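You operate a simulated robot arm through the tools that you are given. There is no shell and no other tool.

You are at the controls of a simulated two-armed robot. One attempt, no reset.

TASK
On the washer top, fold the red-and-white checked tea towel in half, so that its two long edges meet.

The check looks at the end state, three seconds after you hand in, the way a careful person would. Anything else that was tipped, shoved, dropped, spilled or broken makes it a failure. Flat cloth is picked up by pressing the open fingertips on it (5 to 10 N) and closing them slowly along it; thin cloth reads only 2 to 8 mm in the jaws.

THE ROBOT
Two 6-joint arms with two-finger grippers on one trunk, on a base that moves. Base frame: it is fixed to the floor where the robot stands at the start and does not move with it; the origin is under the middle of the robot, x ahead of it, y to its left, z up; the surface under the hand at the start is at about z = 875. Units: mm, rad, N and s.
The left shoulder is at the start at [30, 178, 963], the right one opposite. With the tool pointing down near the work surface each hand reaches from about 100 to 840 mm from the robot's upright axis, wherever it stands, measured 20 degrees to its own side. Places, roughly: washer top [700, 0, 900]. Payload 2.54 kg a hand.
The tool frame of a hand sits at the grasp point between the pads (the TCP): z along the fingers, y along the line on which they close. The tips reach 30 mm beyond it. The gripper opens to 116 mm; its body begins 95 mm behind the TCP.
Orientation is that of the tool frame in the base frame, as a unit quaternion [x, y, z, w]. With the fingers straight down and closing along the base's y, the tool's x points along the base's -x, its y along +y and its z along -z.

THE INTERFACE
- The arms move only by the tool servo_tool. It takes "left_increments", "right_increments" or both (then of equal length, played together; a hand with none holds still); each is a list of rows, each a list of 3 entries, a list of its own where there are three numbers: the shift along the tool's x, y, z in units of 40 mm (1.0 is 40 mm), then the turn, a rotation vector about the tool's x, y, z in units of 5 degrees (1.0 is 5 degrees), then the finger opening in cm, from 0 to 11.6. In form: [[[x, y, z], [wx, wy, wz], claw], ...]. A call has 1 to 20 rows; each row shifts and turns the commanded pose from where the row before left it, along the tool's axes as they then stand. A call with a number of a shift or a turn outside -1 to 1 is refused whole. A row lasts 0.2 s, in which the tool goes at most 50 mm and 0.15 rad; a call with a longer step from one row to the next is refused whole, and so is a gripper value outside its range. Where a pose cannot be reached the arm comes as near as it can. A force on the tool above 40 N (or 10 N above the force at the start of the call, whichever is more), or a blocked arm, ends the call early, and 0.2 s more pass. The fingers move at their own pace (about 153 mm/s each) and stop on an object; they squeeze with about 27 N. The grip force told is the motor's: it shows also when the fingers shut on nothing. Time passes only in rows, and 0.2 s behind the last, so rows that do not move let the fingers close. It gives the time, the measured TCP pose, the force on the tool (base axes), the opening and the grip force at its end, in the units of the frame above (readings bear some noise), with the torque about the TCP (base axes, N m) and any sound that the robot's microphone picked up.
- Cameras (640 x 400 px; columns grow to the right, rows downward): "scene" is now at [40.2, -9.4, 1675.7]; the picture's right is [-0.13, -0.99, 0.00], its down [-0.83, 0.11, -0.55] and it looks along [0.55, -0.07, -0.83] (base axes); focal length 281 px, centre (320, 200). "left" rides on the left gripper at [69, 15, -122] in its tool frame; the picture's right is [-0.21, 0.98, 0.00], its down [-0.83, -0.18, -0.53] and it looks along [-0.52, -0.11, 0.85] (tool axes); focal length 251 px, centre (320, 200). "right" rides on the right gripper at [69, -15, -122] in its tool frame; the picture's right is [0.21, 0.98, 0.00], its down [-0.83, 0.18, -0.53] and it looks along [-0.52, 0.11, 0.85] (tool axes); focal length 251 px, centre (320, 200). There is no depth. A picture from a camera that has moved, and an enlarged one, comes with that camera's place and axes in the base frame and with its lens.
- camera(camera): a new picture of that camera. The clock stands still meanwhile.
- slide_trunk(by): moves the trunk up (or, below 0, down) by that many mm; the arms and the scene camera ride with it, the base frame stays. It gives what a move gives, with no picture.
- drive_base(legs): drives the robot by 1 to 6 legs, each [ahead, left, turn to the left] in mm, mm and rad, along the robot's own axes; the way and the turn of a leg run together, so that a leg with both is an arc; at most 1500 mm and 3.142 rad a leg. The arms and the cameras ride along, it lands a little off, and it stops where it bumps. It gives what a move gives.
- pan_tilt(pan, tilt): turns the head with the scene camera to pan (to the left, within 2.496 rad either way) and tilt (down, from -0.506 to 1.204), counted from straight ahead of the robot. It gives what a move gives.
- inspect(camera, box): a new picture of the part [left, top, right, bottom] of that camera's present view, enlarged. The clock stands still meanwhile.
- hand_in(): hands the job in; it is judged then, once.

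Places have to be worked out from the pictures, the camera data and where the tool is seen. Open the grippers and draw the arms clear of the work before you hand the job in, unless the task says otherwise.

The tools are called after "Request:" as a command line: name --argument value ..., lists and objects as JSON in quotes. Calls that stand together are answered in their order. servo_tool: Moves the arms, as the interface text tells. Its arguments: {"type":"object","properties":{"left_increments":{"type":"array"},"right_increments":{"type":"array"}},"required":[]} The other tools are called the same way: slide_trunk (by) moves the trunk up or down; drive_base (legs) drives the base; pan_tilt (pan, tilt) turns the head that bears the scene camera; camera (camera) takes a picture; inspect (camera, box) takes an enlarged picture of a part of a camera's view; hand_in () hands the job in.

At the start:

```text
t: 0.0
left_position: [487.0, 223.8, 1071.1]
left_orientation: [0.0, 1.0, 0.0, 0.0]
left_contact_force: [-0.2, 1.0, -0.7]
left_wrist_torque: [0.01, 0.0, 0.0]
left_finger_gap: 116.1
left_grasp_force: 0.1
right_position: [526.5, -174.4, 1060.6]
right_orientation: [0.0, 1.0, 0.0, 0.001]
right_contact_force: [0.5, 0.2, 0.7]
right_wrist_torque: [-0.01, -0.01, -0.04]
right_finger_gap: 116.0
right_grasp_force: 0.0
trunk travel left (down, up): [-175.0, 365.0]
robot x, y, heading: [1.6, -3.0, -0.003]
head pan, tilt (commanded): [-0.133, 0.986]
```

scene: 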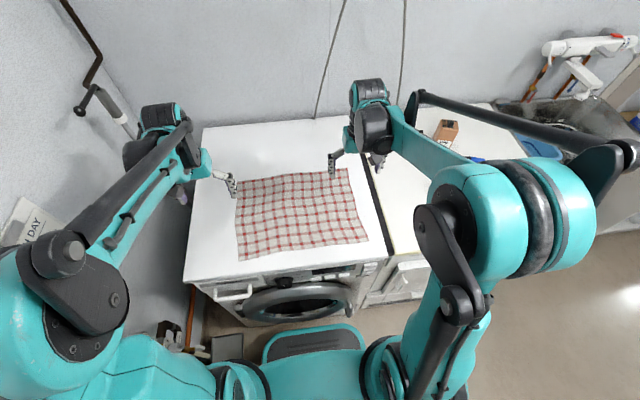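
right: 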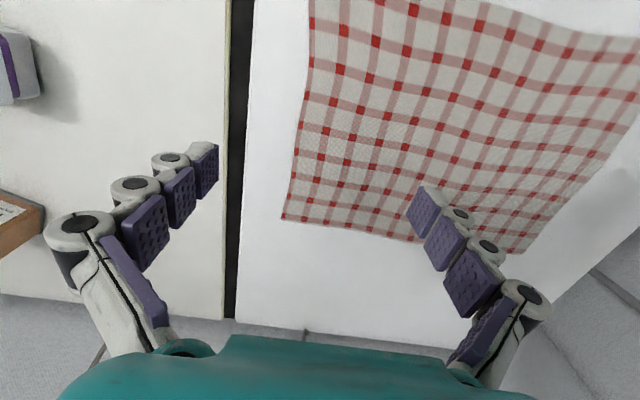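
left: 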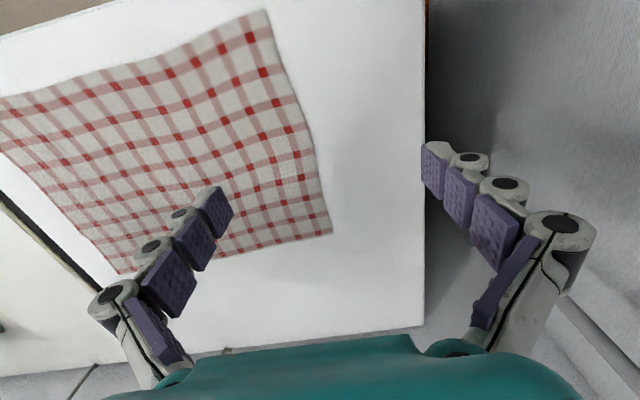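

The cloth looks to be about 400 mm along y and 305 mm along x, with its long edges near x≈390 and x≈695. I'll enlarge the views to find the corners more exactly.

Request:
inspect --camera "scene" --box '[180, 110, 420, 290]'

Request:
camera --camera "left"

Request:
camera --camera "right"

```text
2.22 times, centred on (300, 200) of scene
camera zoom: at [40.2, -9.4, 1675.7], right [-0.13, -0.99, 0.0], down [-0.83, 0.11, -0.55], along [0.55, -0.07, -0.83], focal length 625 px, centre (364, 200)
```

zoom: 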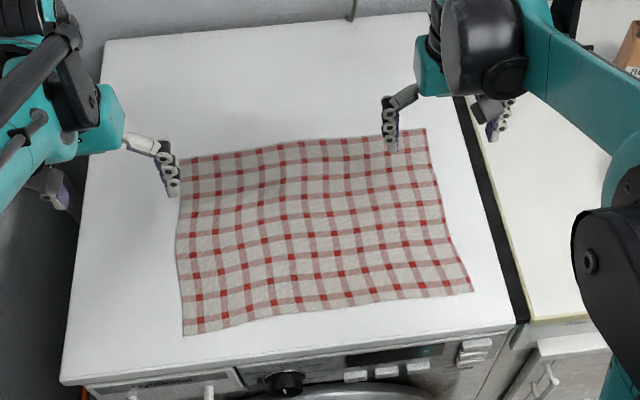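

```text
taken
camera left: at [418.6, 238.4, 1193.0], right [0.21, 0.98, 0.0], down [0.83, -0.18, 0.53], along [0.52, -0.11, -0.85], focal length 251 px, centre (320, 200)
```

left: 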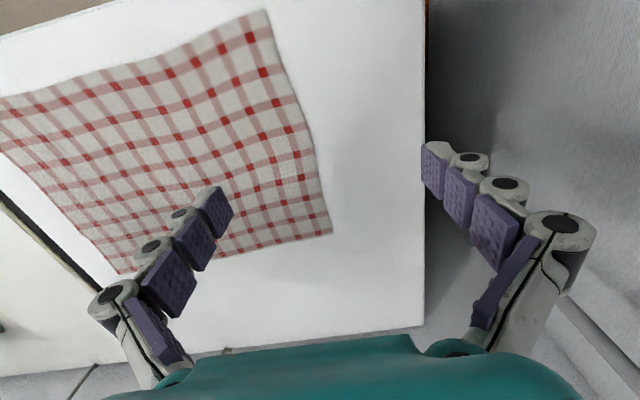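

```text
taken
camera right: at [458.3, -189.1, 1182.2], right [-0.21, 0.98, 0.0], down [0.83, 0.18, 0.53], along [0.52, 0.11, -0.85], focal length 251 px, centre (320, 200)
```

right: 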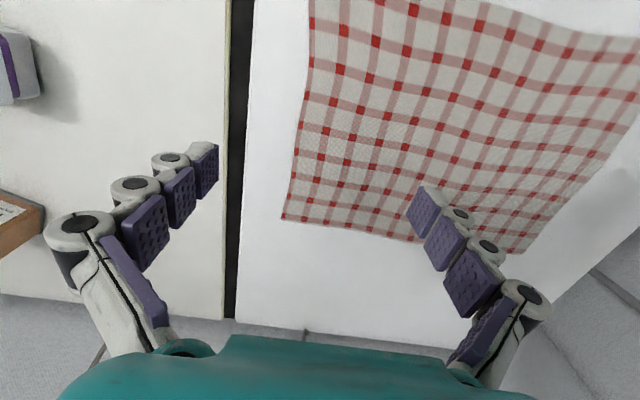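

The corners come out at about near-left (382,193), near-right (397,-210), far-left (684,203) and far-right (694,-197), so the long edges run along y. I'll bring both hands above the near edge, just in from the corners, with the fingers about 50 mm open.

Request:
servo_tool --left_increments '[[[0.48, -0.294, 0.605], [0, 0, 0], 9], [[0.48, -0.294, 0.605], [0, 0, 0], 7], [[0.48, -0.294, 0.605], [0, 0, 0], 5], [[0.48, -0.294, 0.605], [0, 0, 0], 5], [[0.48, -0.294, 0.605], [0, 0, 0], 5], [[0, 0, 0], [0, 0, 0], 5], [[0, 0, 0], [0, 0, 0], 5]]' --right_increments '[[[0.612, -0.028, 0.553], [0, 0, 0], 9], [[0.612, -0.028, 0.553], [0, 0, 0], 7], [[0.612, -0.028, 0.553], [0, 0, 0], 5], [[0.612, -0.028, 0.553], [0, 0, 0], 5], [[0.612, -0.028, 0.553], [0, 0, 0], 5], [[0, 0, 0], [0, 0, 0], 5], [[0, 0, 0], [0, 0, 0], 5]]'

```text
t: 1.6
left_position: [391.5, 165.3, 949.5]
left_orientation: [-0.001, 1.0, -0.001, 0.0]
left_contact_force: [-0.5, 0.7, 0.2]
left_wrist_torque: [0.04, 0.01, 0.03]
left_finger_gap: 50.0
left_grasp_force: 0.1
right_position: [404.0, -178.2, 949.0]
right_orientation: [0.0, 1.0, 0.0, 0.0]
right_contact_force: [-0.8, 0.1, -0.4]
right_wrist_torque: [-0.02, -0.01, 0.02]
right_finger_gap: 50.1
right_grasp_force: 0.1
trunk travel left (down, up): [-175.0, 365.0]
robot x, y, heading: [-3.2, -1.1, -0.003]
head pan, tilt (commanded): [-0.133, 0.986]
```

Both hands are where I commanded, with tips about 45 mm above the surface. I'll look from both wrists and the scene camera to check how they line up with the near edge.

Request:
camera --camera "left"

Request:
camera --camera "right"

Request:
inspect --camera "scene" --box '[180, 110, 420, 290]'

```text
taken
camera left: at [322.2, 179.6, 1071.3], right [0.21, 0.98, 0.0], down [0.83, -0.18, 0.53], along [0.52, -0.11, -0.85], focal length 251 px, centre (320, 200)
```

left: 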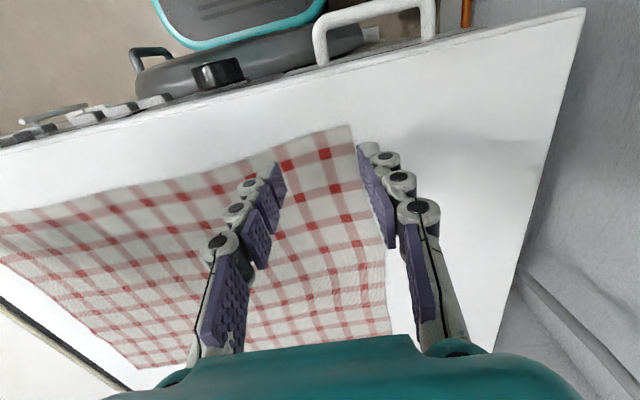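

```text
taken
camera right: at [335.3, -194.8, 1071.1], right [-0.21, 0.98, 0.0], down [0.83, 0.18, 0.53], along [0.52, 0.11, -0.85], focal length 251 px, centre (320, 200)
```

right: 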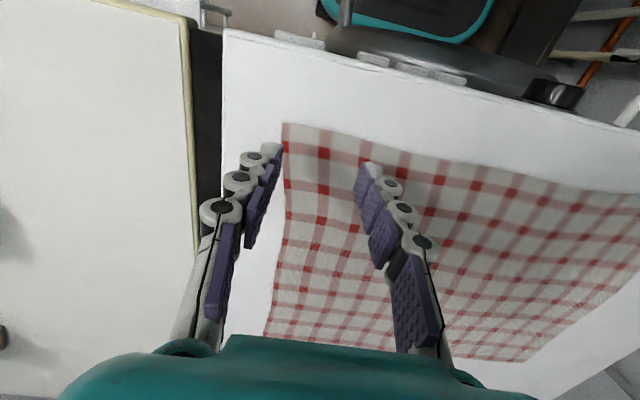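

```text
2.22 times, centred on (300, 200) of scene
camera zoom: at [40.0, -9.7, 1675.7], right [-0.13, -0.99, 0.0], down [-0.83, 0.11, -0.55], along [0.55, -0.07, -0.83], focal length 625 px, centre (364, 200)
```

zoom: 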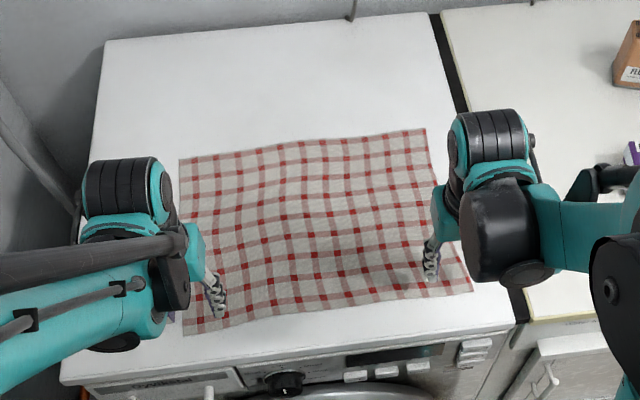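

The left near corner is at about (380,191) and the right at (392,-211), so both hands need a small shift inward to put both tips on cloth. I'll make that shift and descend to just above the surface, then read the forces.

Request:
servo_tool --left_increments '[[[0, -0.125, 0.3], [0, 0, 0], 5], [[0, -0.125, 0.3], [0, 0, 0], 5], [[0, 0, 0.3], [0, 0, 0], 5], [[0, 0, 0.075], [0, 0, 0], 5], [[0, 0, 0], [0, 0, 0], 5]]' --right_increments '[[[0.05, 0.0625, 0.3], [0, 0, 0], 5], [[0.05, 0.0625, 0.3], [0, 0, 0], 5], [[0, 0, 0.3], [0, 0, 0], 5], [[0, 0, 0.075], [0, 0, 0], 5], [[0, 0, 0], [0, 0, 0], 5]]'

```text
t: 2.8
left_position: [391.9, 156.1, 910.7]
left_orientation: [0.001, 1.0, 0.0, 0.0]
left_contact_force: [-0.3, -0.9, -0.8]
left_wrist_torque: [-0.02, 0.02, 0.0]
left_finger_gap: 49.7
left_grasp_force: 0.1
right_position: [399.2, -174.5, 909.6]
right_orientation: [0.0, 1.0, 0.0, 0.0]
right_contact_force: [0.1, -0.1, 0.7]
right_wrist_torque: [0.03, -0.02, -0.02]
right_finger_gap: 49.9
right_grasp_force: 0.0
trunk travel left (down, up): [-175.0, 365.0]
robot x, y, heading: [-3.3, -2.2, 0.001]
head pan, tilt (commanded): [-0.133, 0.986]
```

Neither hand is in contact yet, with tips about 5 mm above z≈875. I'll lower both by 4 mm and read the forces.

Request:
servo_tool --left_increments '[[[0, 0, 0.05], [0, 0, 0], 5], [[0, 0, 0.05], [0, 0, 0], 5], [[0, 0, 0], [0, 0, 0], 5]]' --right_increments '[[[0, 0, 0.05], [0, 0, 0], 5], [[0, 0, 0.05], [0, 0, 0], 5], [[0, 0, 0], [0, 0, 0], 5]]'

Request:
inspect --camera "left" --box '[200, 80, 480, 255]'

Request:
inspect --camera "right" --box '[160, 80, 440, 255]'

```text
t: 3.6
left_position: [391.6, 155.6, 906.9]
left_orientation: [0.0, 1.0, -0.001, 0.0]
left_contact_force: [0.2, -0.2, -0.7]
left_wrist_torque: [0.03, 0.0, -0.01]
left_finger_gap: 50.0
left_grasp_force: 0.0
right_position: [400.2, -175.8, 905.8]
right_orientation: [0.001, 1.0, 0.0, 0.0]
right_contact_force: [0.5, -0.3, -0.2]
right_wrist_torque: [0.0, -0.01, -0.03]
right_finger_gap: 50.1
right_grasp_force: 0.1
trunk travel left (down, up): [-175.0, 365.0]
robot x, y, heading: [-1.5, 4.1, -0.003]
head pan, tilt (commanded): [-0.133, 0.986]
```

```text
2.29 times, centred on (340, 168) of left
camera zoom: at [322.4, 169.0, 1029.1], right [0.21, 0.98, 0.0], down [0.83, -0.18, 0.53], along [0.52, -0.11, -0.85], focal length 575 px, centre (274, 274)
```

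zoom: 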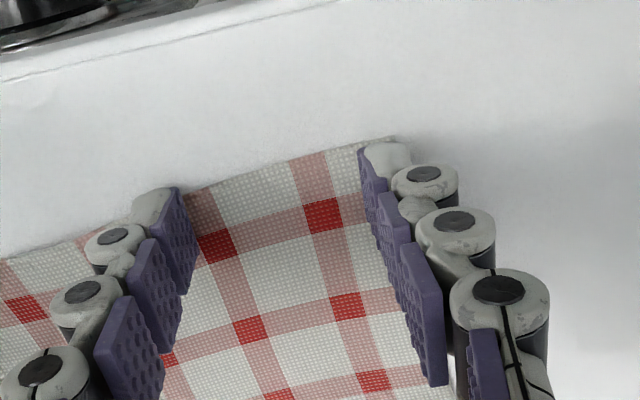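

```text
2.29 times, centred on (300, 168) of right
camera zoom: at [331.9, -190.6, 1028.4], right [-0.21, 0.98, 0.0], down [0.83, 0.18, 0.53], along [0.52, 0.11, -0.85], focal length 575 px, centre (366, 274)
```

zoom: 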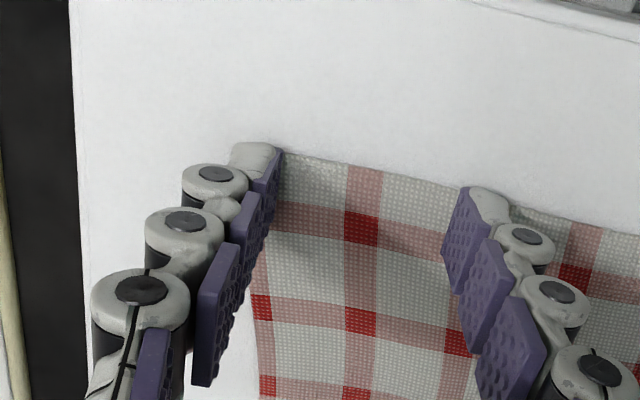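

The right hand's outer tip sits right at the cloth's side edge, so I'll shift that hand 10 mm inward. Then I'll lower both hands another 2 mm and read the forces.

Request:
servo_tool --left_increments '[[[0, 0, 0], [0, 0, 0], 5], [[0, 0, 0], [0, 0, 0], 5], [[0, 0, 0.025], [0, 0, 0], 5], [[0, 0, 0.025], [0, 0, 0], 5], [[0, 0, 0], [0, 0, 0], 5]]' --right_increments '[[[0, 0.125, -0.05], [0, 0, 0], 5], [[0, 0.125, 0.05], [0, 0, 0], 5], [[0, 0, 0.0], [0, 0, 0], 5], [[0, 0, 0.025], [0, 0, 0], 5], [[0, 0, 0], [0, 0, 0], 5]]'

```text
t: 4.8
left_position: [391.7, 153.9, 905.3]
left_orientation: [0.0, 1.0, 0.0, 0.001]
left_contact_force: [2.2, -0.6, 10.2]
left_wrist_torque: [0.02, -0.12, 0.0]
left_finger_gap: 51.0
left_grasp_force: 0.7
right_position: [400.4, -165.7, 905.6]
right_orientation: [0.0, 1.0, 0.0, 0.0]
right_contact_force: [-0.1, 0.8, 2.0]
right_wrist_torque: [-0.01, 0.0, -0.01]
right_finger_gap: 49.8
right_grasp_force: 0.1
trunk travel left (down, up): [-175.0, 365.0]
robot x, y, heading: [-0.5, 1.2, 0.001]
head pan, tilt (commanded): [-0.133, 0.986]
```

The left hand presses with 10 N and the right with 2 N at z≈905.5. I'll raise the left by about 0.3 mm and lower the right by about 0.6 mm to even them out.

Request:
servo_tool --left_increments '[[[0, 0, -0.006], [0, 0, 0], 5], [[0, 0, 0], [0, 0, 0], 5]]' --right_increments '[[[0, 0, 0.015], [0, 0, 0], 5], [[0, 0, 0], [0, 0, 0], 5]]'

```text
t: 5.4
left_position: [390.1, 154.9, 905.4]
left_orientation: [0.0, 1.0, -0.001, 0.0]
left_contact_force: [0.8, -0.2, 8.3]
left_wrist_torque: [-0.02, -0.05, -0.03]
left_finger_gap: 49.6
left_grasp_force: 0.2
right_position: [399.9, -165.7, 905.1]
right_orientation: [0.0, 1.0, 0.0, 0.0]
right_contact_force: [0.4, 0.3, 23.5]
right_wrist_torque: [0.0, -0.07, -0.03]
right_finger_gap: 48.5
right_grasp_force: 7.0
trunk travel left (down, up): [-175.0, 365.0]
robot x, y, heading: [-1.9, -0.5, 0.005]
head pan, tilt (commanded): [-0.133, 0.986]
```

The right hand's force rose to 23.5 N, so the contact is stiff at roughly 36 N/mm. I'll raise the right by 0.4 mm.

Request:
servo_tool --left_increments '[[[0, 0, 0], [0, 0, 0], 5], [[0, 0, 0], [0, 0, 0], 5]]' --right_increments '[[[0, 0, -0.01], [0, 0, 0], 5], [[0, 0, 0], [0, 0, 0], 5]]'

```text
t: 6.0
left_position: [390.5, 154.7, 905.0]
left_orientation: [0.0, 1.0, 0.0, 0.0]
left_contact_force: [-2.1, -0.4, 30.4]
left_wrist_torque: [-0.15, 0.0, -0.01]
left_finger_gap: 50.1
left_grasp_force: 7.7
right_position: [399.4, -165.0, 905.3]
right_orientation: [-0.001, 1.0, 0.0, 0.0]
right_contact_force: [0.1, -1.0, 0.1]
right_wrist_torque: [-0.01, 0.03, -0.02]
right_finger_gap: 49.8
right_grasp_force: 0.1
trunk travel left (down, up): [-175.0, 365.0]
robot x, y, heading: [-5.5, 4.7, 0.001]
head pan, tilt (commanded): [-0.133, 0.986]
```

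With nothing commanded, the left hand's force rose from 8 to 30 N, so the readings drift while holding. I'll raise the left slightly and watch how both settle over a longer hold.

Request:
servo_tool --left_increments '[[[0, 0, -0.01], [0, 0, 0], 5], [[0, 0, 0], [0, 0, 0], 5], [[0, 0, 0], [0, 0, 0], 5], [[0, 0, 0], [0, 0, 0], 5]]' --right_increments '[[[0, 0, 0.005], [0, 0, 0], 5], [[0, 0, 0], [0, 0, 0], 5], [[0, 0, 0], [0, 0, 0], 5], [[0, 0, 0], [0, 0, 0], 5]]'

```text
t: 7.0
left_position: [392.7, 154.6, 905.2]
left_orientation: [0.0, 1.0, 0.0, -0.001]
left_contact_force: [-1.6, -0.5, 24.4]
left_wrist_torque: [-0.16, -0.03, 0.0]
left_finger_gap: 48.8
left_grasp_force: 6.6
right_position: [399.2, -163.6, 906.1]
right_orientation: [-0.001, 1.0, 0.0, -0.001]
right_contact_force: [-1.1, 0.2, -0.9]
right_wrist_torque: [-0.05, 0.03, 0.0]
right_finger_gap: 50.1
right_grasp_force: 0.1
trunk travel left (down, up): [-175.0, 365.0]
robot x, y, heading: [-1.7, -0.6, -0.002]
head pan, tilt (commanded): [-0.133, 0.986]
```

The left still reads 24 N and the right has lifted off. I'll raise the left by 0.5 mm and lower the right by 0.5 mm.

Request:
servo_tool --left_increments '[[[0, 0, -0.012], [0, 0, 0], 5], [[0, 0, 0], [0, 0, 0], 5], [[0, 0, 0], [0, 0, 0], 5], [[0, 0, 0], [0, 0, 0], 5]]' --right_increments '[[[0, 0, 0.012], [0, 0, 0], 5], [[0, 0, 0], [0, 0, 0], 5], [[0, 0, 0], [0, 0, 0], 5], [[0, 0, 0], [0, 0, 0], 5]]'

```text
t: 8.0
left_position: [391.0, 155.5, 904.9]
left_orientation: [-0.001, 1.0, 0.0, -0.001]
left_contact_force: [1.2, -0.1, 3.7]
left_wrist_torque: [0.0, -0.03, -0.02]
left_finger_gap: 49.8
left_grasp_force: 0.1
right_position: [400.7, -164.9, 905.5]
right_orientation: [0.0, 1.0, 0.0, 0.001]
right_contact_force: [-0.5, 0.0, 7.7]
right_wrist_torque: [-0.06, 0.01, -0.02]
right_finger_gap: 50.8
right_grasp_force: 0.7
trunk travel left (down, up): [-175.0, 365.0]
robot x, y, heading: [-3.4, 0.2, -0.004]
head pan, tilt (commanded): [-0.133, 0.986]
```

Forces are now 3.7 N on the left and 7.7 N on the right. I'll lower the left by 0.15 mm and start closing slowly, with each hand moving inward so the inner finger stays still and the outer one gathers the cloth. I'll stop partway to read.

Request:
servo_tool --left_increments '[[[0, 0, 0.004], [0, 0, 0], 5], [[0, -0.025, 0], [0, 0, 0], 4.8], [[0, -0.025, 0], [0, 0, 0], 4.6], [[0, -0.025, 0], [0, 0, 0], 4.4], [[0, -0.025, 0], [0, 0, 0], 4.2], [[0, -0.025, 0], [0, 0, 0], 4.0], [[0, 0, 0], [0, 0, 0], 4.0]]' --right_increments '[[[0, 0, 0], [0, 0, 0], 5], [[0, 0.025, 0], [0, 0, 0], 4.8], [[0, 0.025, 0], [0, 0, 0], 4.6], [[0, 0.025, 0], [0, 0, 0], 4.4], [[0, 0.025, 0], [0, 0, 0], 4.2], [[0, 0.025, 0], [0, 0, 0], 4.0], [[0, 0, 0], [0, 0, 0], 4.0]]'

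Request:
inspect --camera "left" --box '[200, 80, 480, 255]'

Request:
inspect --camera "right" --box '[160, 80, 440, 255]'

```text
t: 9.6
left_position: [388.9, 150.8, 906.2]
left_orientation: [-0.001, 1.0, 0.0, 0.0]
left_contact_force: [1.7, -0.1, 11.2]
left_wrist_torque: [0.0, -0.1, 0.0]
left_finger_gap: 37.9
left_grasp_force: 0.0
right_position: [399.1, -159.6, 906.0]
right_orientation: [0.0, 1.0, 0.0, 0.001]
right_contact_force: [2.8, 1.3, 16.2]
right_wrist_torque: [0.12, -0.11, 0.0]
right_finger_gap: 39.5
right_grasp_force: 0.1
trunk travel left (down, up): [-175.0, 365.0]
robot x, y, heading: [-4.6, -0.1, 0.004]
head pan, tilt (commanded): [-0.133, 0.986]
```

```text
2.29 times, centred on (340, 168) of left
camera zoom: at [321.2, 164.6, 1028.3], right [0.21, 0.98, 0.0], down [0.82, -0.18, 0.54], along [0.52, -0.11, -0.84], focal length 575 px, centre (274, 274)
```

zoom: 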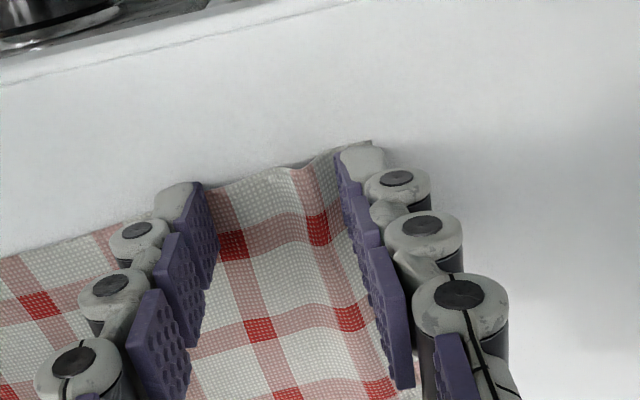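

```text
2.29 times, centred on (300, 168) of right
camera zoom: at [330.5, -174.2, 1027.5], right [-0.21, 0.98, 0.0], down [0.82, 0.18, 0.54], along [0.52, 0.12, -0.84], focal length 575 px, centre (366, 274)
```

zoom: 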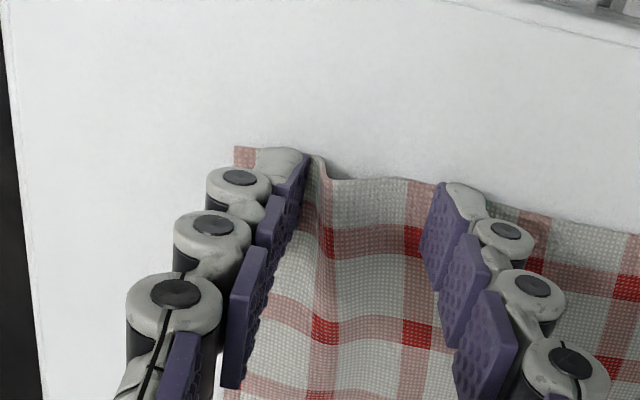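

Cloth is bulging between the fingers on both sides, and forces are 11 N and 16 N. I'll keep closing to about 20 mm and ease the right up a touch.

Request:
servo_tool --left_increments '[[[0, -0.025, 0], [0, 0, 0], 3.8], [[0, -0.025, 0], [0, 0, 0], 3.6], [[0, -0.025, 0], [0, 0, 0], 3.4], [[0, -0.025, 0], [0, 0, 0], 3.2], [[0, -0.025, 0], [0, 0, 0], 3.0], [[0, -0.025, 0], [0, 0, 0], 2.8], [[0, -0.025, 0], [0, 0, 0], 2.6], [[0, -0.025, 0], [0, 0, 0], 2.4], [[0, 0, 0], [0, 0, 0], 2.4]]' --right_increments '[[[0, 0.025, -0.004], [0, 0, 0], 3.8], [[0, 0.025, 0], [0, 0, 0], 3.6], [[0, 0.025, 0], [0, 0, 0], 3.4], [[0, 0.025, 0], [0, 0, 0], 3.2], [[0, 0.025, 0], [0, 0, 0], 3.0], [[0, 0.025, 0], [0, 0, 0], 2.8], [[0, 0.025, 0], [0, 0, 0], 2.6], [[0, 0.025, 0], [0, 0, 0], 2.4], [[0, 0, 0], [0, 0, 0], 2.4]]'

Request:
inspect --camera "left" --box '[200, 80, 480, 255]'

Request:
inspect --camera "right" --box '[160, 80, 440, 255]'

```text
t: 11.6
left_position: [390.1, 142.4, 906.6]
left_orientation: [-0.001, 1.0, 0.0, 0.001]
left_contact_force: [-1.1, -0.1, 7.1]
left_wrist_torque: [0.02, 0.02, -0.01]
left_finger_gap: 23.2
left_grasp_force: 0.0
right_position: [398.4, -152.3, 905.6]
right_orientation: [0.0, 1.0, 0.0, 0.001]
right_contact_force: [-1.4, 0.0, 8.5]
right_wrist_torque: [0.06, 0.04, -0.03]
right_finger_gap: 25.0
right_grasp_force: 0.1
trunk travel left (down, up): [-175.0, 365.0]
robot x, y, heading: [0.4, 5.9, -0.001]
head pan, tilt (commanded): [-0.133, 0.986]
```

```text
2.29 times, centred on (340, 168) of left
camera zoom: at [321.7, 156.6, 1028.4], right [0.21, 0.98, 0.0], down [0.83, -0.18, 0.53], along [0.52, -0.11, -0.85], focal length 575 px, centre (274, 274)
```

zoom: 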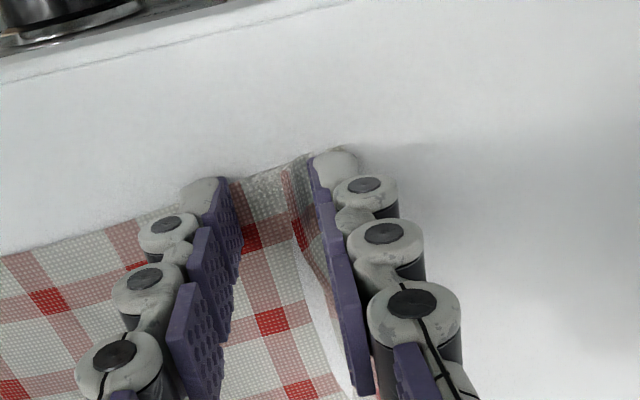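

```text
2.29 times, centred on (300, 168) of right
camera zoom: at [330.4, -167.0, 1026.9], right [-0.21, 0.98, 0.0], down [0.83, 0.18, 0.53], along [0.52, 0.11, -0.85], focal length 575 px, centre (366, 274)
```

zoom: 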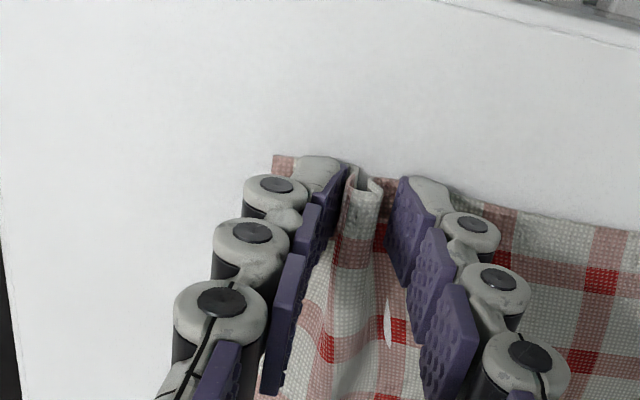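

Ridges are forming well on both sides and forces are 7 N and 8.5 N. I'll close the rest of the way slowly onto the cloth.

Request:
servo_tool --left_increments '[[[0, -0.025, 0], [0, 0, 0], 2.2], [[0, -0.025, 0], [0, 0, 0], 2.0], [[0, -0.025, 0], [0, 0, 0], 1.8], [[0, -0.025, 0], [0, 0, 0], 1.6], [[0, -0.025, 0], [0, 0, 0], 1.4], [[0, -0.025, 0], [0, 0, 0], 1.2], [[0, -0.025, 0], [0, 0, 0], 1.0], [[0, -0.025, 0], [0, 0, 0], 0.8], [[0, -0.025, 0], [0, 0, 0], 0.6], [[0, -0.025, 0], [0, 0, 0], 0.4], [[0, -0.025, 0], [0, 0, 0], 0.2], [[0, 0, 0], [0, 0, 0], 0], [[0, 0, 0], [0, 0, 0], 0], [[0, 0, 0], [0, 0, 0], 0]]' --right_increments '[[[0, 0.025, 0], [0, 0, 0], 2.2], [[0, 0.025, 0], [0, 0, 0], 2.0], [[0, 0.025, 0], [0, 0, 0], 1.8], [[0, 0.025, 0], [0, 0, 0], 1.6], [[0, 0.025, 0], [0, 0, 0], 1.4], [[0, 0.025, 0], [0, 0, 0], 1.2], [[0, 0.025, 0], [0, 0, 0], 1.0], [[0, 0.025, 0], [0, 0, 0], 0.8], [[0, 0.025, 0], [0, 0, 0], 0.6], [[0, 0.025, 0], [0, 0, 0], 0.4], [[0, 0.025, 0], [0, 0, 0], 0.2], [[0, 0, 0], [0, 0, 0], 0], [[0, 0, 0], [0, 0, 0], 0], [[0, 0, 0], [0, 0, 0], 0]]'

Request:
inspect --camera "left" --box '[200, 80, 480, 255]'

Request:
inspect --camera "right" --box '[160, 80, 440, 255]'

```text
t: 14.6
left_position: [392.5, 131.6, 905.3]
left_orientation: [0.0, 1.0, -0.001, 0.0]
left_contact_force: [0.7, -0.1, 3.3]
left_wrist_torque: [0.0, 0.07, -0.03]
left_finger_gap: 0.7
left_grasp_force: 23.6
right_position: [398.3, -140.7, 905.4]
right_orientation: [0.0, 1.0, 0.0, 0.0]
right_contact_force: [0.0, -1.3, 3.0]
right_wrist_torque: [-0.03, 0.01, 0.02]
right_finger_gap: 8.6
right_grasp_force: 26.8
trunk travel left (down, up): [-175.0, 365.0]
robot x, y, heading: [4.3, -1.0, 0.003]
head pan, tilt (commanded): [-0.133, 0.986]
```

```text
2.29 times, centred on (340, 168) of left
camera zoom: at [323.1, 145.2, 1028.0], right [0.21, 0.98, 0.0], down [0.83, -0.18, 0.53], along [0.52, -0.11, -0.85], focal length 575 px, centre (274, 274)
```

zoom: 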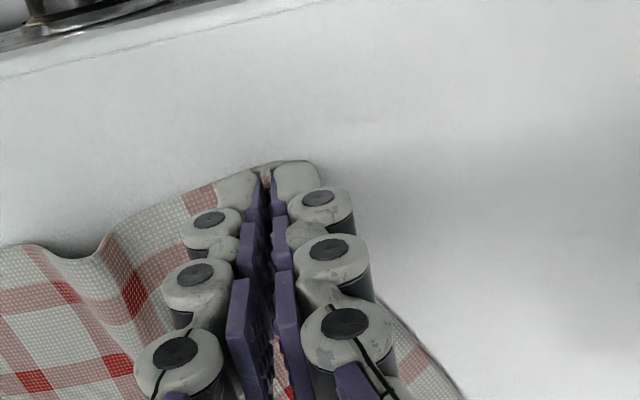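

```text
2.29 times, centred on (300, 168) of right
camera zoom: at [331.2, -155.6, 1027.0], right [-0.21, 0.98, 0.0], down [0.83, 0.18, 0.53], along [0.52, 0.11, -0.85], focal length 575 px, centre (366, 274)
```

zoom: 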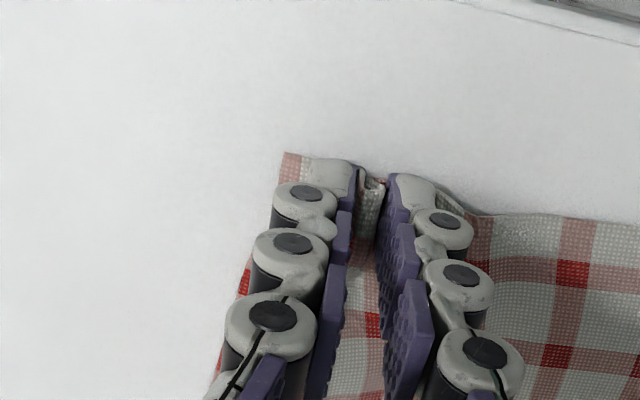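

The right hand reads 8.6 mm, so it has a fold of cloth. The left shut on nothing at 0.7 mm and pushed a small ridge inward instead. I'll press the closed left fingers lightly and drag them outward to flatten that ridge while the right holds.

Request:
servo_tool --left_increments '[[[0, 0, 0.005], [0, 0, 0], 0], [[0, 0.075, 0], [0, 0, 0], 0], [[0, 0.075, 0], [0, 0, 0], 0], [[0, 0.075, 0], [0, 0, 0], 0], [[0, 0.075, 0], [0, 0, 0], 0], [[0, 0.075, 0], [0, 0, 0], 0], [[0, 0.075, 0], [0, 0, 0], 0], [[0, 0.075, 0], [0, 0, 0], 0], [[0, 0.075, 0], [0, 0, 0], 0], [[0, 0, 0], [0, 0, 0], 0]]'

Request:
camera --camera "left"

Request:
inspect --camera "scene" --box '[180, 110, 420, 290]'

```text
t: 16.8
left_position: [391.0, 154.6, 905.5]
left_orientation: [0.0, 1.0, 0.0, 0.0]
left_contact_force: [0.3, 0.9, 4.0]
left_wrist_torque: [-0.05, 0.02, -0.02]
left_finger_gap: 0.8
left_grasp_force: 23.6
right_position: [399.4, -140.4, 904.4]
right_orientation: [0.001, 1.0, 0.001, 0.0]
right_contact_force: [-0.6, 0.1, 3.0]
right_wrist_torque: [-0.03, 0.0, 0.02]
right_finger_gap: 8.2
right_grasp_force: 27.0
trunk travel left (down, up): [-175.0, 365.0]
robot x, y, heading: [4.4, -1.6, -0.005]
head pan, tilt (commanded): [-0.133, 0.986]
```

```text
taken
camera left: at [323.2, 169.6, 1027.6], right [0.21, 0.98, 0.0], down [0.83, -0.18, 0.53], along [0.52, -0.11, -0.85], focal length 251 px, centre (320, 200)
```

left: 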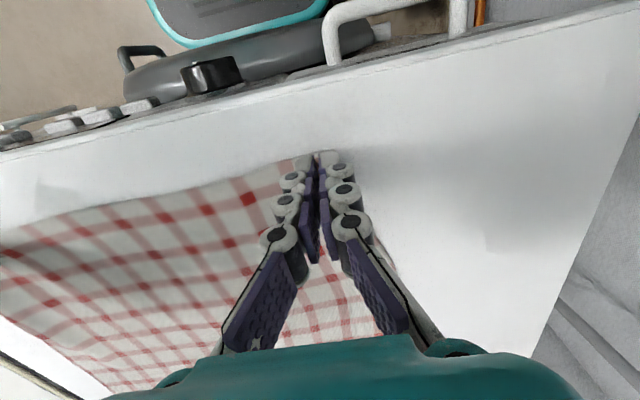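

```text
2.22 times, centred on (300, 200) of scene
camera zoom: at [39.8, -9.5, 1675.7], right [-0.13, -0.99, 0.0], down [-0.83, 0.11, -0.55], along [0.55, -0.07, -0.83], focal length 625 px, centre (364, 200)
```

zoom: 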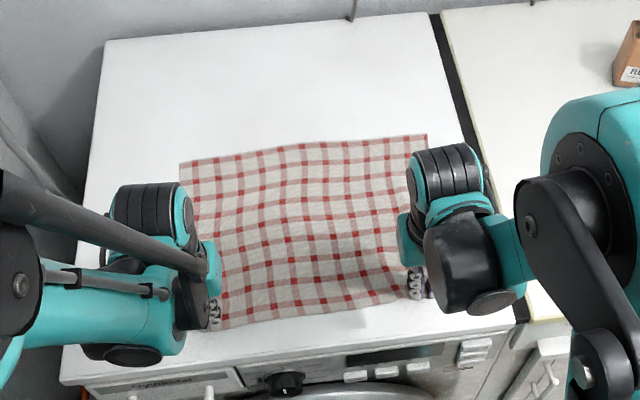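

The ridge is flattened. I'll lift the left hand 35 mm and open it to see where the corner now lies.

Request:
servo_tool --left_increments '[[[0, 0, -0.2], [0, 0, 0], 0], [[0, 0, -0.3], [0, 0, 0], 1], [[0, 0, -0.4], [0, 0, 0], 4], [[0, 0, 0], [0, 0, 0], 5], [[0, 0, 0], [0, 0, 0], 5]]'

Request:
inspect --camera "left" --box '[200, 80, 480, 255]'

```text
t: 18.0
left_position: [392.2, 155.6, 940.6]
left_orientation: [0.0, 1.0, 0.0, 0.0]
left_contact_force: [0.9, 0.8, 0.3]
left_wrist_torque: [0.01, -0.01, -0.04]
left_finger_gap: 50.0
left_grasp_force: 0.0
right_position: [399.4, -141.3, 905.7]
right_orientation: [0.0, 1.0, -0.001, 0.0]
right_contact_force: [-0.8, -1.1, 4.5]
right_wrist_torque: [0.01, 0.03, -0.01]
right_finger_gap: 8.2
right_grasp_force: 27.3
trunk travel left (down, up): [-175.0, 365.0]
robot x, y, heading: [1.2, 0.3, -0.002]
head pan, tilt (commanded): [-0.133, 0.986]
```

```text
2.29 times, centred on (340, 168) of left
camera zoom: at [322.9, 169.7, 1063.6], right [0.21, 0.98, 0.0], down [0.83, -0.18, 0.53], along [0.52, -0.11, -0.85], focal length 575 px, centre (274, 274)
```

zoom: 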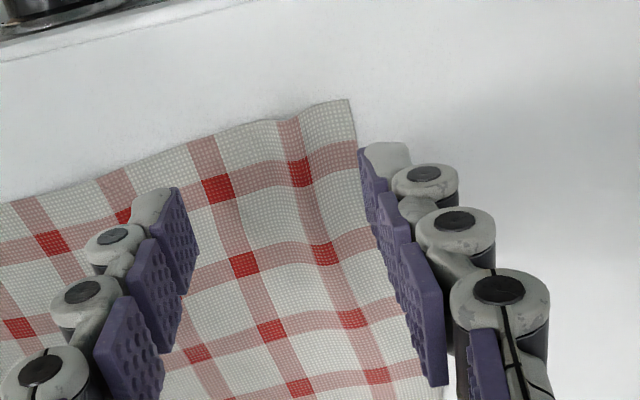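

The left near corner is now at about (377,184) with the edge at x≈379. I'll go to y≈147, x≈388 and down to just above contact, then close symmetrically this time.

Request:
servo_tool --left_increments '[[[0.1, -0.2, 0.3], [0, 0, 0], 5], [[0, 0, 0.3], [0, 0, 0], 5], [[0, 0, 0.2], [0, 0, 0], 5], [[0, 0, 0.03], [0, 0, 0], 5], [[0, 0, 0.02], [0, 0, 0], 5], [[0, 0, 0], [0, 0, 0], 5], [[0, 0, 0], [0, 0, 0], 5]]'

```text
t: 19.6
left_position: [387.9, 147.0, 906.9]
left_orientation: [0.0, 1.0, 0.0, 0.0]
left_contact_force: [-0.7, 0.1, 0.8]
left_wrist_torque: [0.0, 0.01, -0.01]
left_finger_gap: 49.9
left_grasp_force: 0.0
right_position: [399.7, -140.2, 904.6]
right_orientation: [-0.001, 1.0, 0.0, -0.001]
right_contact_force: [0.3, 0.2, 2.7]
right_wrist_torque: [-0.01, 0.03, 0.0]
right_finger_gap: 8.1
right_grasp_force: 27.3
trunk travel left (down, up): [-175.0, 365.0]
robot x, y, heading: [1.9, -0.3, 0.0]
head pan, tilt (commanded): [-0.133, 0.986]
```

There's no contact yet at 906.9. I'll lower by another 1 mm and wait for the reading to settle.

Request:
servo_tool --left_increments '[[[0, 0, 0.0125], [0, 0, 0], 5], [[0, 0, 0.0125], [0, 0, 0], 5], [[0, 0, 0], [0, 0, 0], 5], [[0, 0, 0], [0, 0, 0], 5], [[0, 0, 0], [0, 0, 0], 5]]'

```text
t: 20.8
left_position: [387.0, 145.7, 905.3]
left_orientation: [0.0, 1.0, 0.0, 0.0]
left_contact_force: [-0.1, 0.1, 0.3]
left_wrist_torque: [-0.01, -0.02, -0.01]
left_finger_gap: 50.0
left_grasp_force: 0.1
right_position: [399.2, -140.4, 905.2]
right_orientation: [0.0, 1.0, 0.0, 0.0]
right_contact_force: [-0.7, -0.1, 3.1]
right_wrist_torque: [0.01, 0.03, -0.02]
right_finger_gap: 8.3
right_grasp_force: 26.9
trunk travel left (down, up): [-175.0, 365.0]
robot x, y, heading: [-1.9, -0.9, -0.004]
head pan, tilt (commanded): [-0.133, 0.986]
```

The left hand still reads no contact, so I'll lower it another 0.5 mm and let it settle.

Request:
servo_tool --left_increments '[[[0, 0, 0.0125], [0, 0, 0], 5], [[0, 0, 0], [0, 0, 0], 5], [[0, 0, 0], [0, 0, 0], 5], [[0, 0, 0], [0, 0, 0], 5]]'

```text
t: 21.8
left_position: [387.9, 147.4, 906.2]
left_orientation: [0.0, 1.0, -0.001, 0.0]
left_contact_force: [0.1, -1.2, 0.9]
left_wrist_torque: [0.01, 0.02, -0.03]
left_finger_gap: 49.9
left_grasp_force: 0.1
right_position: [398.8, -139.7, 904.4]
right_orientation: [-0.001, 1.0, 0.0, 0.0]
right_contact_force: [0.0, 0.3, 2.8]
right_wrist_torque: [-0.01, -0.02, 0.0]
right_finger_gap: 8.1
right_grasp_force: 27.1
trunk travel left (down, up): [-175.0, 365.0]
robot x, y, heading: [0.9, 3.0, 0.003]
head pan, tilt (commanded): [-0.133, 0.986]
```

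Still about zero, within noise. I'll lower another 0.5 mm.

Request:
servo_tool --left_increments '[[[0, 0, 0.0125], [0, 0, 0], 5], [[0, 0, 0], [0, 0, 0], 5], [[0, 0, 0], [0, 0, 0], 5], [[0, 0, 0], [0, 0, 0], 5]]'

```text
t: 22.8
left_position: [386.6, 147.2, 906.2]
left_orientation: [0.001, 1.0, 0.001, 0.0]
left_contact_force: [-0.8, 1.1, 3.1]
left_wrist_torque: [-0.01, -0.03, 0.02]
left_finger_gap: 50.5
left_grasp_force: 0.2
right_position: [399.2, -141.3, 905.0]
right_orientation: [0.0, 1.0, 0.0, -0.001]
right_contact_force: [-0.1, 0.1, 2.0]
right_wrist_torque: [-0.01, -0.01, 0.01]
right_finger_gap: 8.6
right_grasp_force: 26.9
trunk travel left (down, up): [-175.0, 365.0]
robot x, y, heading: [-0.5, -0.6, -0.0]
head pan, tilt (commanded): [-0.133, 0.986]
```

That's 3.1 N. I'll lower 0.2 mm more to reach 7–10 N, then close symmetrically to 40 mm and check.

Request:
servo_tool --left_increments '[[[0, 0, 0.006], [0, 0, 0], 5], [[0, 0, 0], [0, 0, 0], 5], [[0, 0, 0], [0, 0, 0], 5]]'

```text
t: 23.6
left_position: [387.9, 146.8, 905.6]
left_orientation: [0.0, 1.0, 0.0, 0.0]
left_contact_force: [-0.8, -0.4, 7.4]
left_wrist_torque: [0.01, 0.01, -0.02]
left_finger_gap: 50.7
left_grasp_force: 0.0
right_position: [399.0, -140.7, 904.7]
right_orientation: [0.0, 1.0, 0.0, 0.0]
right_contact_force: [0.1, 0.4, 1.4]
right_wrist_torque: [0.02, -0.02, 0.02]
right_finger_gap: 8.2
right_grasp_force: 26.8
trunk travel left (down, up): [-175.0, 365.0]
robot x, y, heading: [-0.8, 1.2, 0.002]
head pan, tilt (commanded): [-0.133, 0.986]
```

The left presses with 7.4 N. I'll close it slowly and symmetrically to 30 mm and look.

Request:
servo_tool --left_increments '[[[0, 0, 0], [0, 0, 0], 4.8], [[0, 0, 0], [0, 0, 0], 4.6], [[0, 0, 0], [0, 0, 0], 4.4], [[0, 0, 0], [0, 0, 0], 4.2], [[0, 0, 0], [0, 0, 0], 4.0], [[0, 0, 0], [0, 0, 0], 3.8], [[0, 0, 0], [0, 0, 0], 3.6], [[0, 0, 0], [0, 0, 0], 3.4], [[0, 0, 0], [0, 0, 0], 3.2], [[0, 0, 0], [0, 0, 0], 3.0]]'

Request:
inspect --camera "left" --box '[200, 80, 480, 255]'

```text
t: 25.8
left_position: [385.8, 146.9, 905.8]
left_orientation: [0.0, 1.0, 0.0, 0.001]
left_contact_force: [0.4, -0.8, 12.2]
left_wrist_torque: [-0.12, -0.11, 0.0]
left_finger_gap: 29.6
left_grasp_force: 0.1
right_position: [398.0, -141.0, 905.0]
right_orientation: [0.0, 1.0, 0.0, 0.0]
right_contact_force: [0.1, 1.6, 1.2]
right_wrist_torque: [0.05, -0.02, 0.02]
right_finger_gap: 8.4
right_grasp_force: 26.8
trunk travel left (down, up): [-175.0, 365.0]
robot x, y, heading: [2.3, 1.3, 0.001]
head pan, tilt (commanded): [-0.133, 0.986]
```

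```text
2.29 times, centred on (340, 168) of left
camera zoom: at [317.8, 161.2, 1028.0], right [0.21, 0.98, 0.0], down [0.83, -0.18, 0.53], along [0.52, -0.11, -0.84], focal length 575 px, centre (274, 274)
```

zoom: 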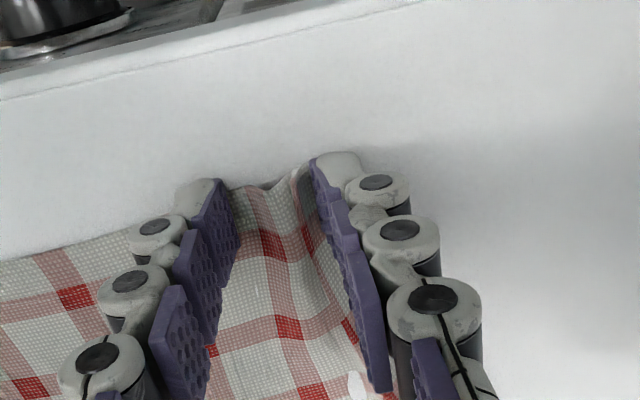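

A raised bulge is forming between the fingers at 12 N. I'll keep closing slowly to 14 mm and look again.

Request:
servo_tool --left_increments '[[[0, 0, 0], [0, 0, 0], 2.8], [[0, 0, 0], [0, 0, 0], 2.6], [[0, 0, 0], [0, 0, 0], 2.4], [[0, 0, 0], [0, 0, 0], 2.2], [[0, 0, 0], [0, 0, 0], 2.0], [[0, 0, 0], [0, 0, 0], 1.8], [[0, 0, 0], [0, 0, 0], 1.6], [[0, 0, 0], [0, 0, 0], 1.4]]'

Request:
inspect --camera "left" --box '[200, 80, 480, 255]'

```text
t: 27.6
left_position: [386.8, 147.4, 905.4]
left_orientation: [0.001, 1.0, 0.0, 0.0]
left_contact_force: [-1.2, -3.2, 6.8]
left_wrist_torque: [-0.08, -0.02, 0.03]
left_finger_gap: 13.8
left_grasp_force: 0.0
right_position: [398.2, -140.3, 904.7]
right_orientation: [0.001, 1.0, 0.0, 0.0]
right_contact_force: [-0.3, 1.1, 1.7]
right_wrist_torque: [0.04, 0.02, 0.03]
right_finger_gap: 8.5
right_grasp_force: 27.2
trunk travel left (down, up): [-175.0, 365.0]
robot x, y, heading: [1.3, 0.5, 0.001]
head pan, tilt (commanded): [-0.133, 0.986]
```

```text
2.29 times, centred on (340, 168) of left
camera zoom: at [318.1, 161.4, 1027.8], right [0.21, 0.98, 0.0], down [0.83, -0.18, 0.53], along [0.52, -0.11, -0.85], focal length 575 px, centre (274, 274)
```

zoom: 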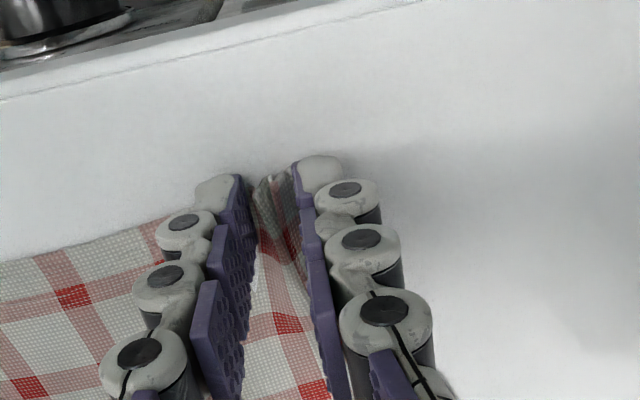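

A clear ridge now stands between the left pads. I'll close fully onto it.

Request:
servo_tool --left_increments '[[[0, 0, 0], [0, 0, 0], 1.2], [[0, 0, 0], [0, 0, 0], 1.0], [[0, 0, 0], [0, 0, 0], 0.8], [[0, 0, 0], [0, 0, 0], 0.6], [[0, 0, 0], [0, 0, 0], 0.4], [[0, 0, 0], [0, 0, 0], 0.2], [[0, 0, 0], [0, 0, 0], 0], [[0, 0, 0], [0, 0, 0], 0], [[0, 0, 0], [0, 0, 0], 0]]'

Request:
inspect --camera "left" --box '[200, 80, 480, 255]'

```text
t: 29.6
left_position: [386.8, 147.5, 905.4]
left_orientation: [-0.001, 1.0, -0.001, 0.0]
left_contact_force: [0.1, -3.9, -1.3]
left_wrist_torque: [-0.07, -0.01, -0.05]
left_finger_gap: 4.9
left_grasp_force: 28.2
right_position: [400.0, -141.4, 905.4]
right_orientation: [0.0, 1.0, 0.001, 0.0]
right_contact_force: [-0.9, 3.6, 5.1]
right_wrist_torque: [0.11, 0.02, 0.07]
right_finger_gap: 8.5
right_grasp_force: 26.8
trunk travel left (down, up): [-175.0, 365.0]
robot x, y, heading: [-0.7, 0.3, -0.003]
head pan, tilt (commanded): [-0.133, 0.986]
```

```text
2.29 times, centred on (340, 168) of left
camera zoom: at [318.4, 161.5, 1027.8], right [0.21, 0.98, 0.0], down [0.83, -0.18, 0.53], along [0.52, -0.11, -0.85], focal length 575 px, centre (274, 274)
```

zoom: 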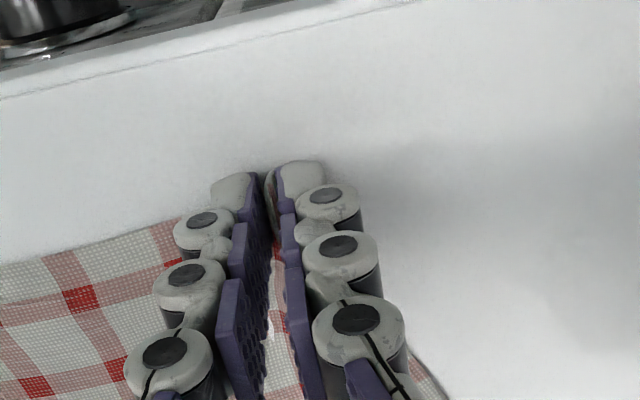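

The left now holds cloth at 4.9 mm and the right at 8.5 mm. I'll lift both gently by about 40 mm and check the grips.

Request:
servo_tool --left_increments '[[[0, 0, -0.15], [0, 0, 0], 0], [[0, 0, -0.2], [0, 0, 0], 0], [[-0.05, 0, -0.2], [0, 0, 0], 0], [[-0.05, 0, -0.2], [0, 0, 0], 0], [[-0.05, 0, -0.25], [0, 0, 0], 0], [[0, 0, 0], [0, 0, 0], 0]]' --right_increments '[[[0, 0, -0.15], [0, 0, 0], 0], [[0, 0, -0.2], [0, 0, 0], 0], [[-0.05, 0, -0.2], [0, 0, 0], 0], [[-0.05, 0, -0.2], [0, 0, 0], 0], [[-0.05, 0, -0.25], [0, 0, 0], 0], [[0, 0, 0], [0, 0, 0], 0]]'

Request:
camera --camera "left"

Request:
camera --camera "right"

Request:
inspect --camera "scene" --box '[180, 110, 420, 290]'

```text
t: 31.0
left_position: [395.2, 146.9, 945.0]
left_orientation: [-0.001, 1.0, 0.0, 0.0]
left_contact_force: [0.2, -5.0, -2.1]
left_wrist_torque: [-0.1, 0.04, -0.05]
left_finger_gap: 4.7
left_grasp_force: 31.2
right_position: [406.1, -141.0, 945.1]
right_orientation: [0.001, 1.0, -0.001, 0.0]
right_contact_force: [-0.5, 5.0, -0.3]
right_wrist_torque: [0.12, -0.01, 0.04]
right_finger_gap: 8.3
right_grasp_force: 26.7
trunk travel left (down, up): [-175.0, 365.0]
robot x, y, heading: [0.5, -1.4, -0.0]
head pan, tilt (commanded): [-0.133, 0.986]
```

```text
taken
camera left: at [326.0, 161.3, 1067.3], right [0.21, 0.98, 0.0], down [0.83, -0.18, 0.53], along [0.52, -0.11, -0.85], focal length 251 px, centre (320, 200)
```

left: 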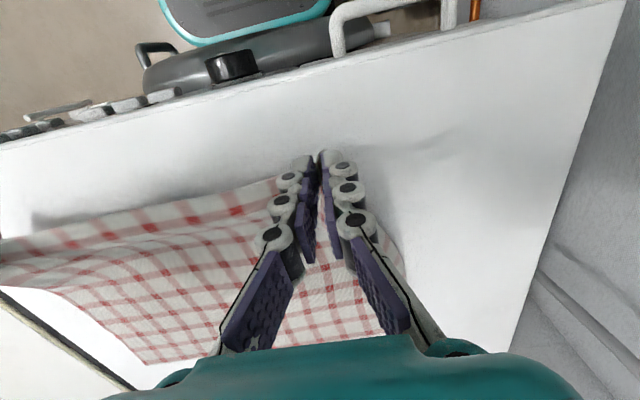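

```text
taken
camera right: at [338.3, -155.7, 1067.5], right [-0.21, 0.98, 0.0], down [0.83, 0.18, 0.53], along [0.52, 0.11, -0.85], focal length 251 px, centre (320, 200)
```

right: 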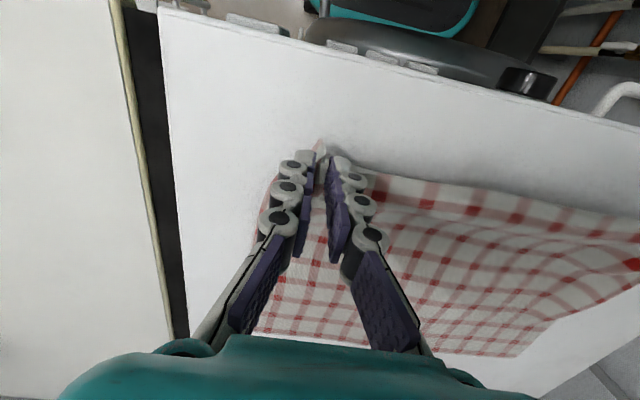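

```text
2.22 times, centred on (300, 200) of scene
camera zoom: at [40.6, -9.4, 1675.7], right [-0.13, -0.99, 0.0], down [-0.83, 0.11, -0.55], along [0.55, -0.07, -0.83], focal length 625 px, centre (364, 200)
```

zoom: 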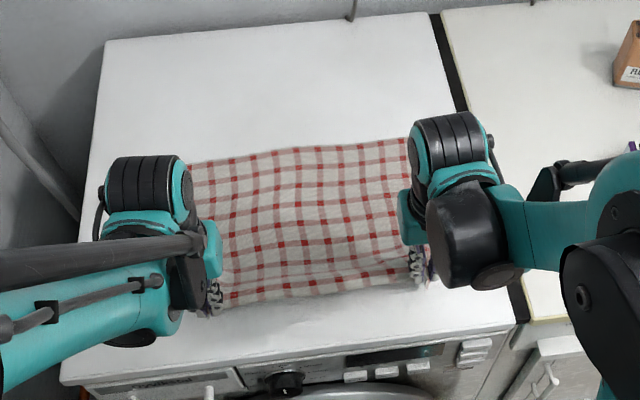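

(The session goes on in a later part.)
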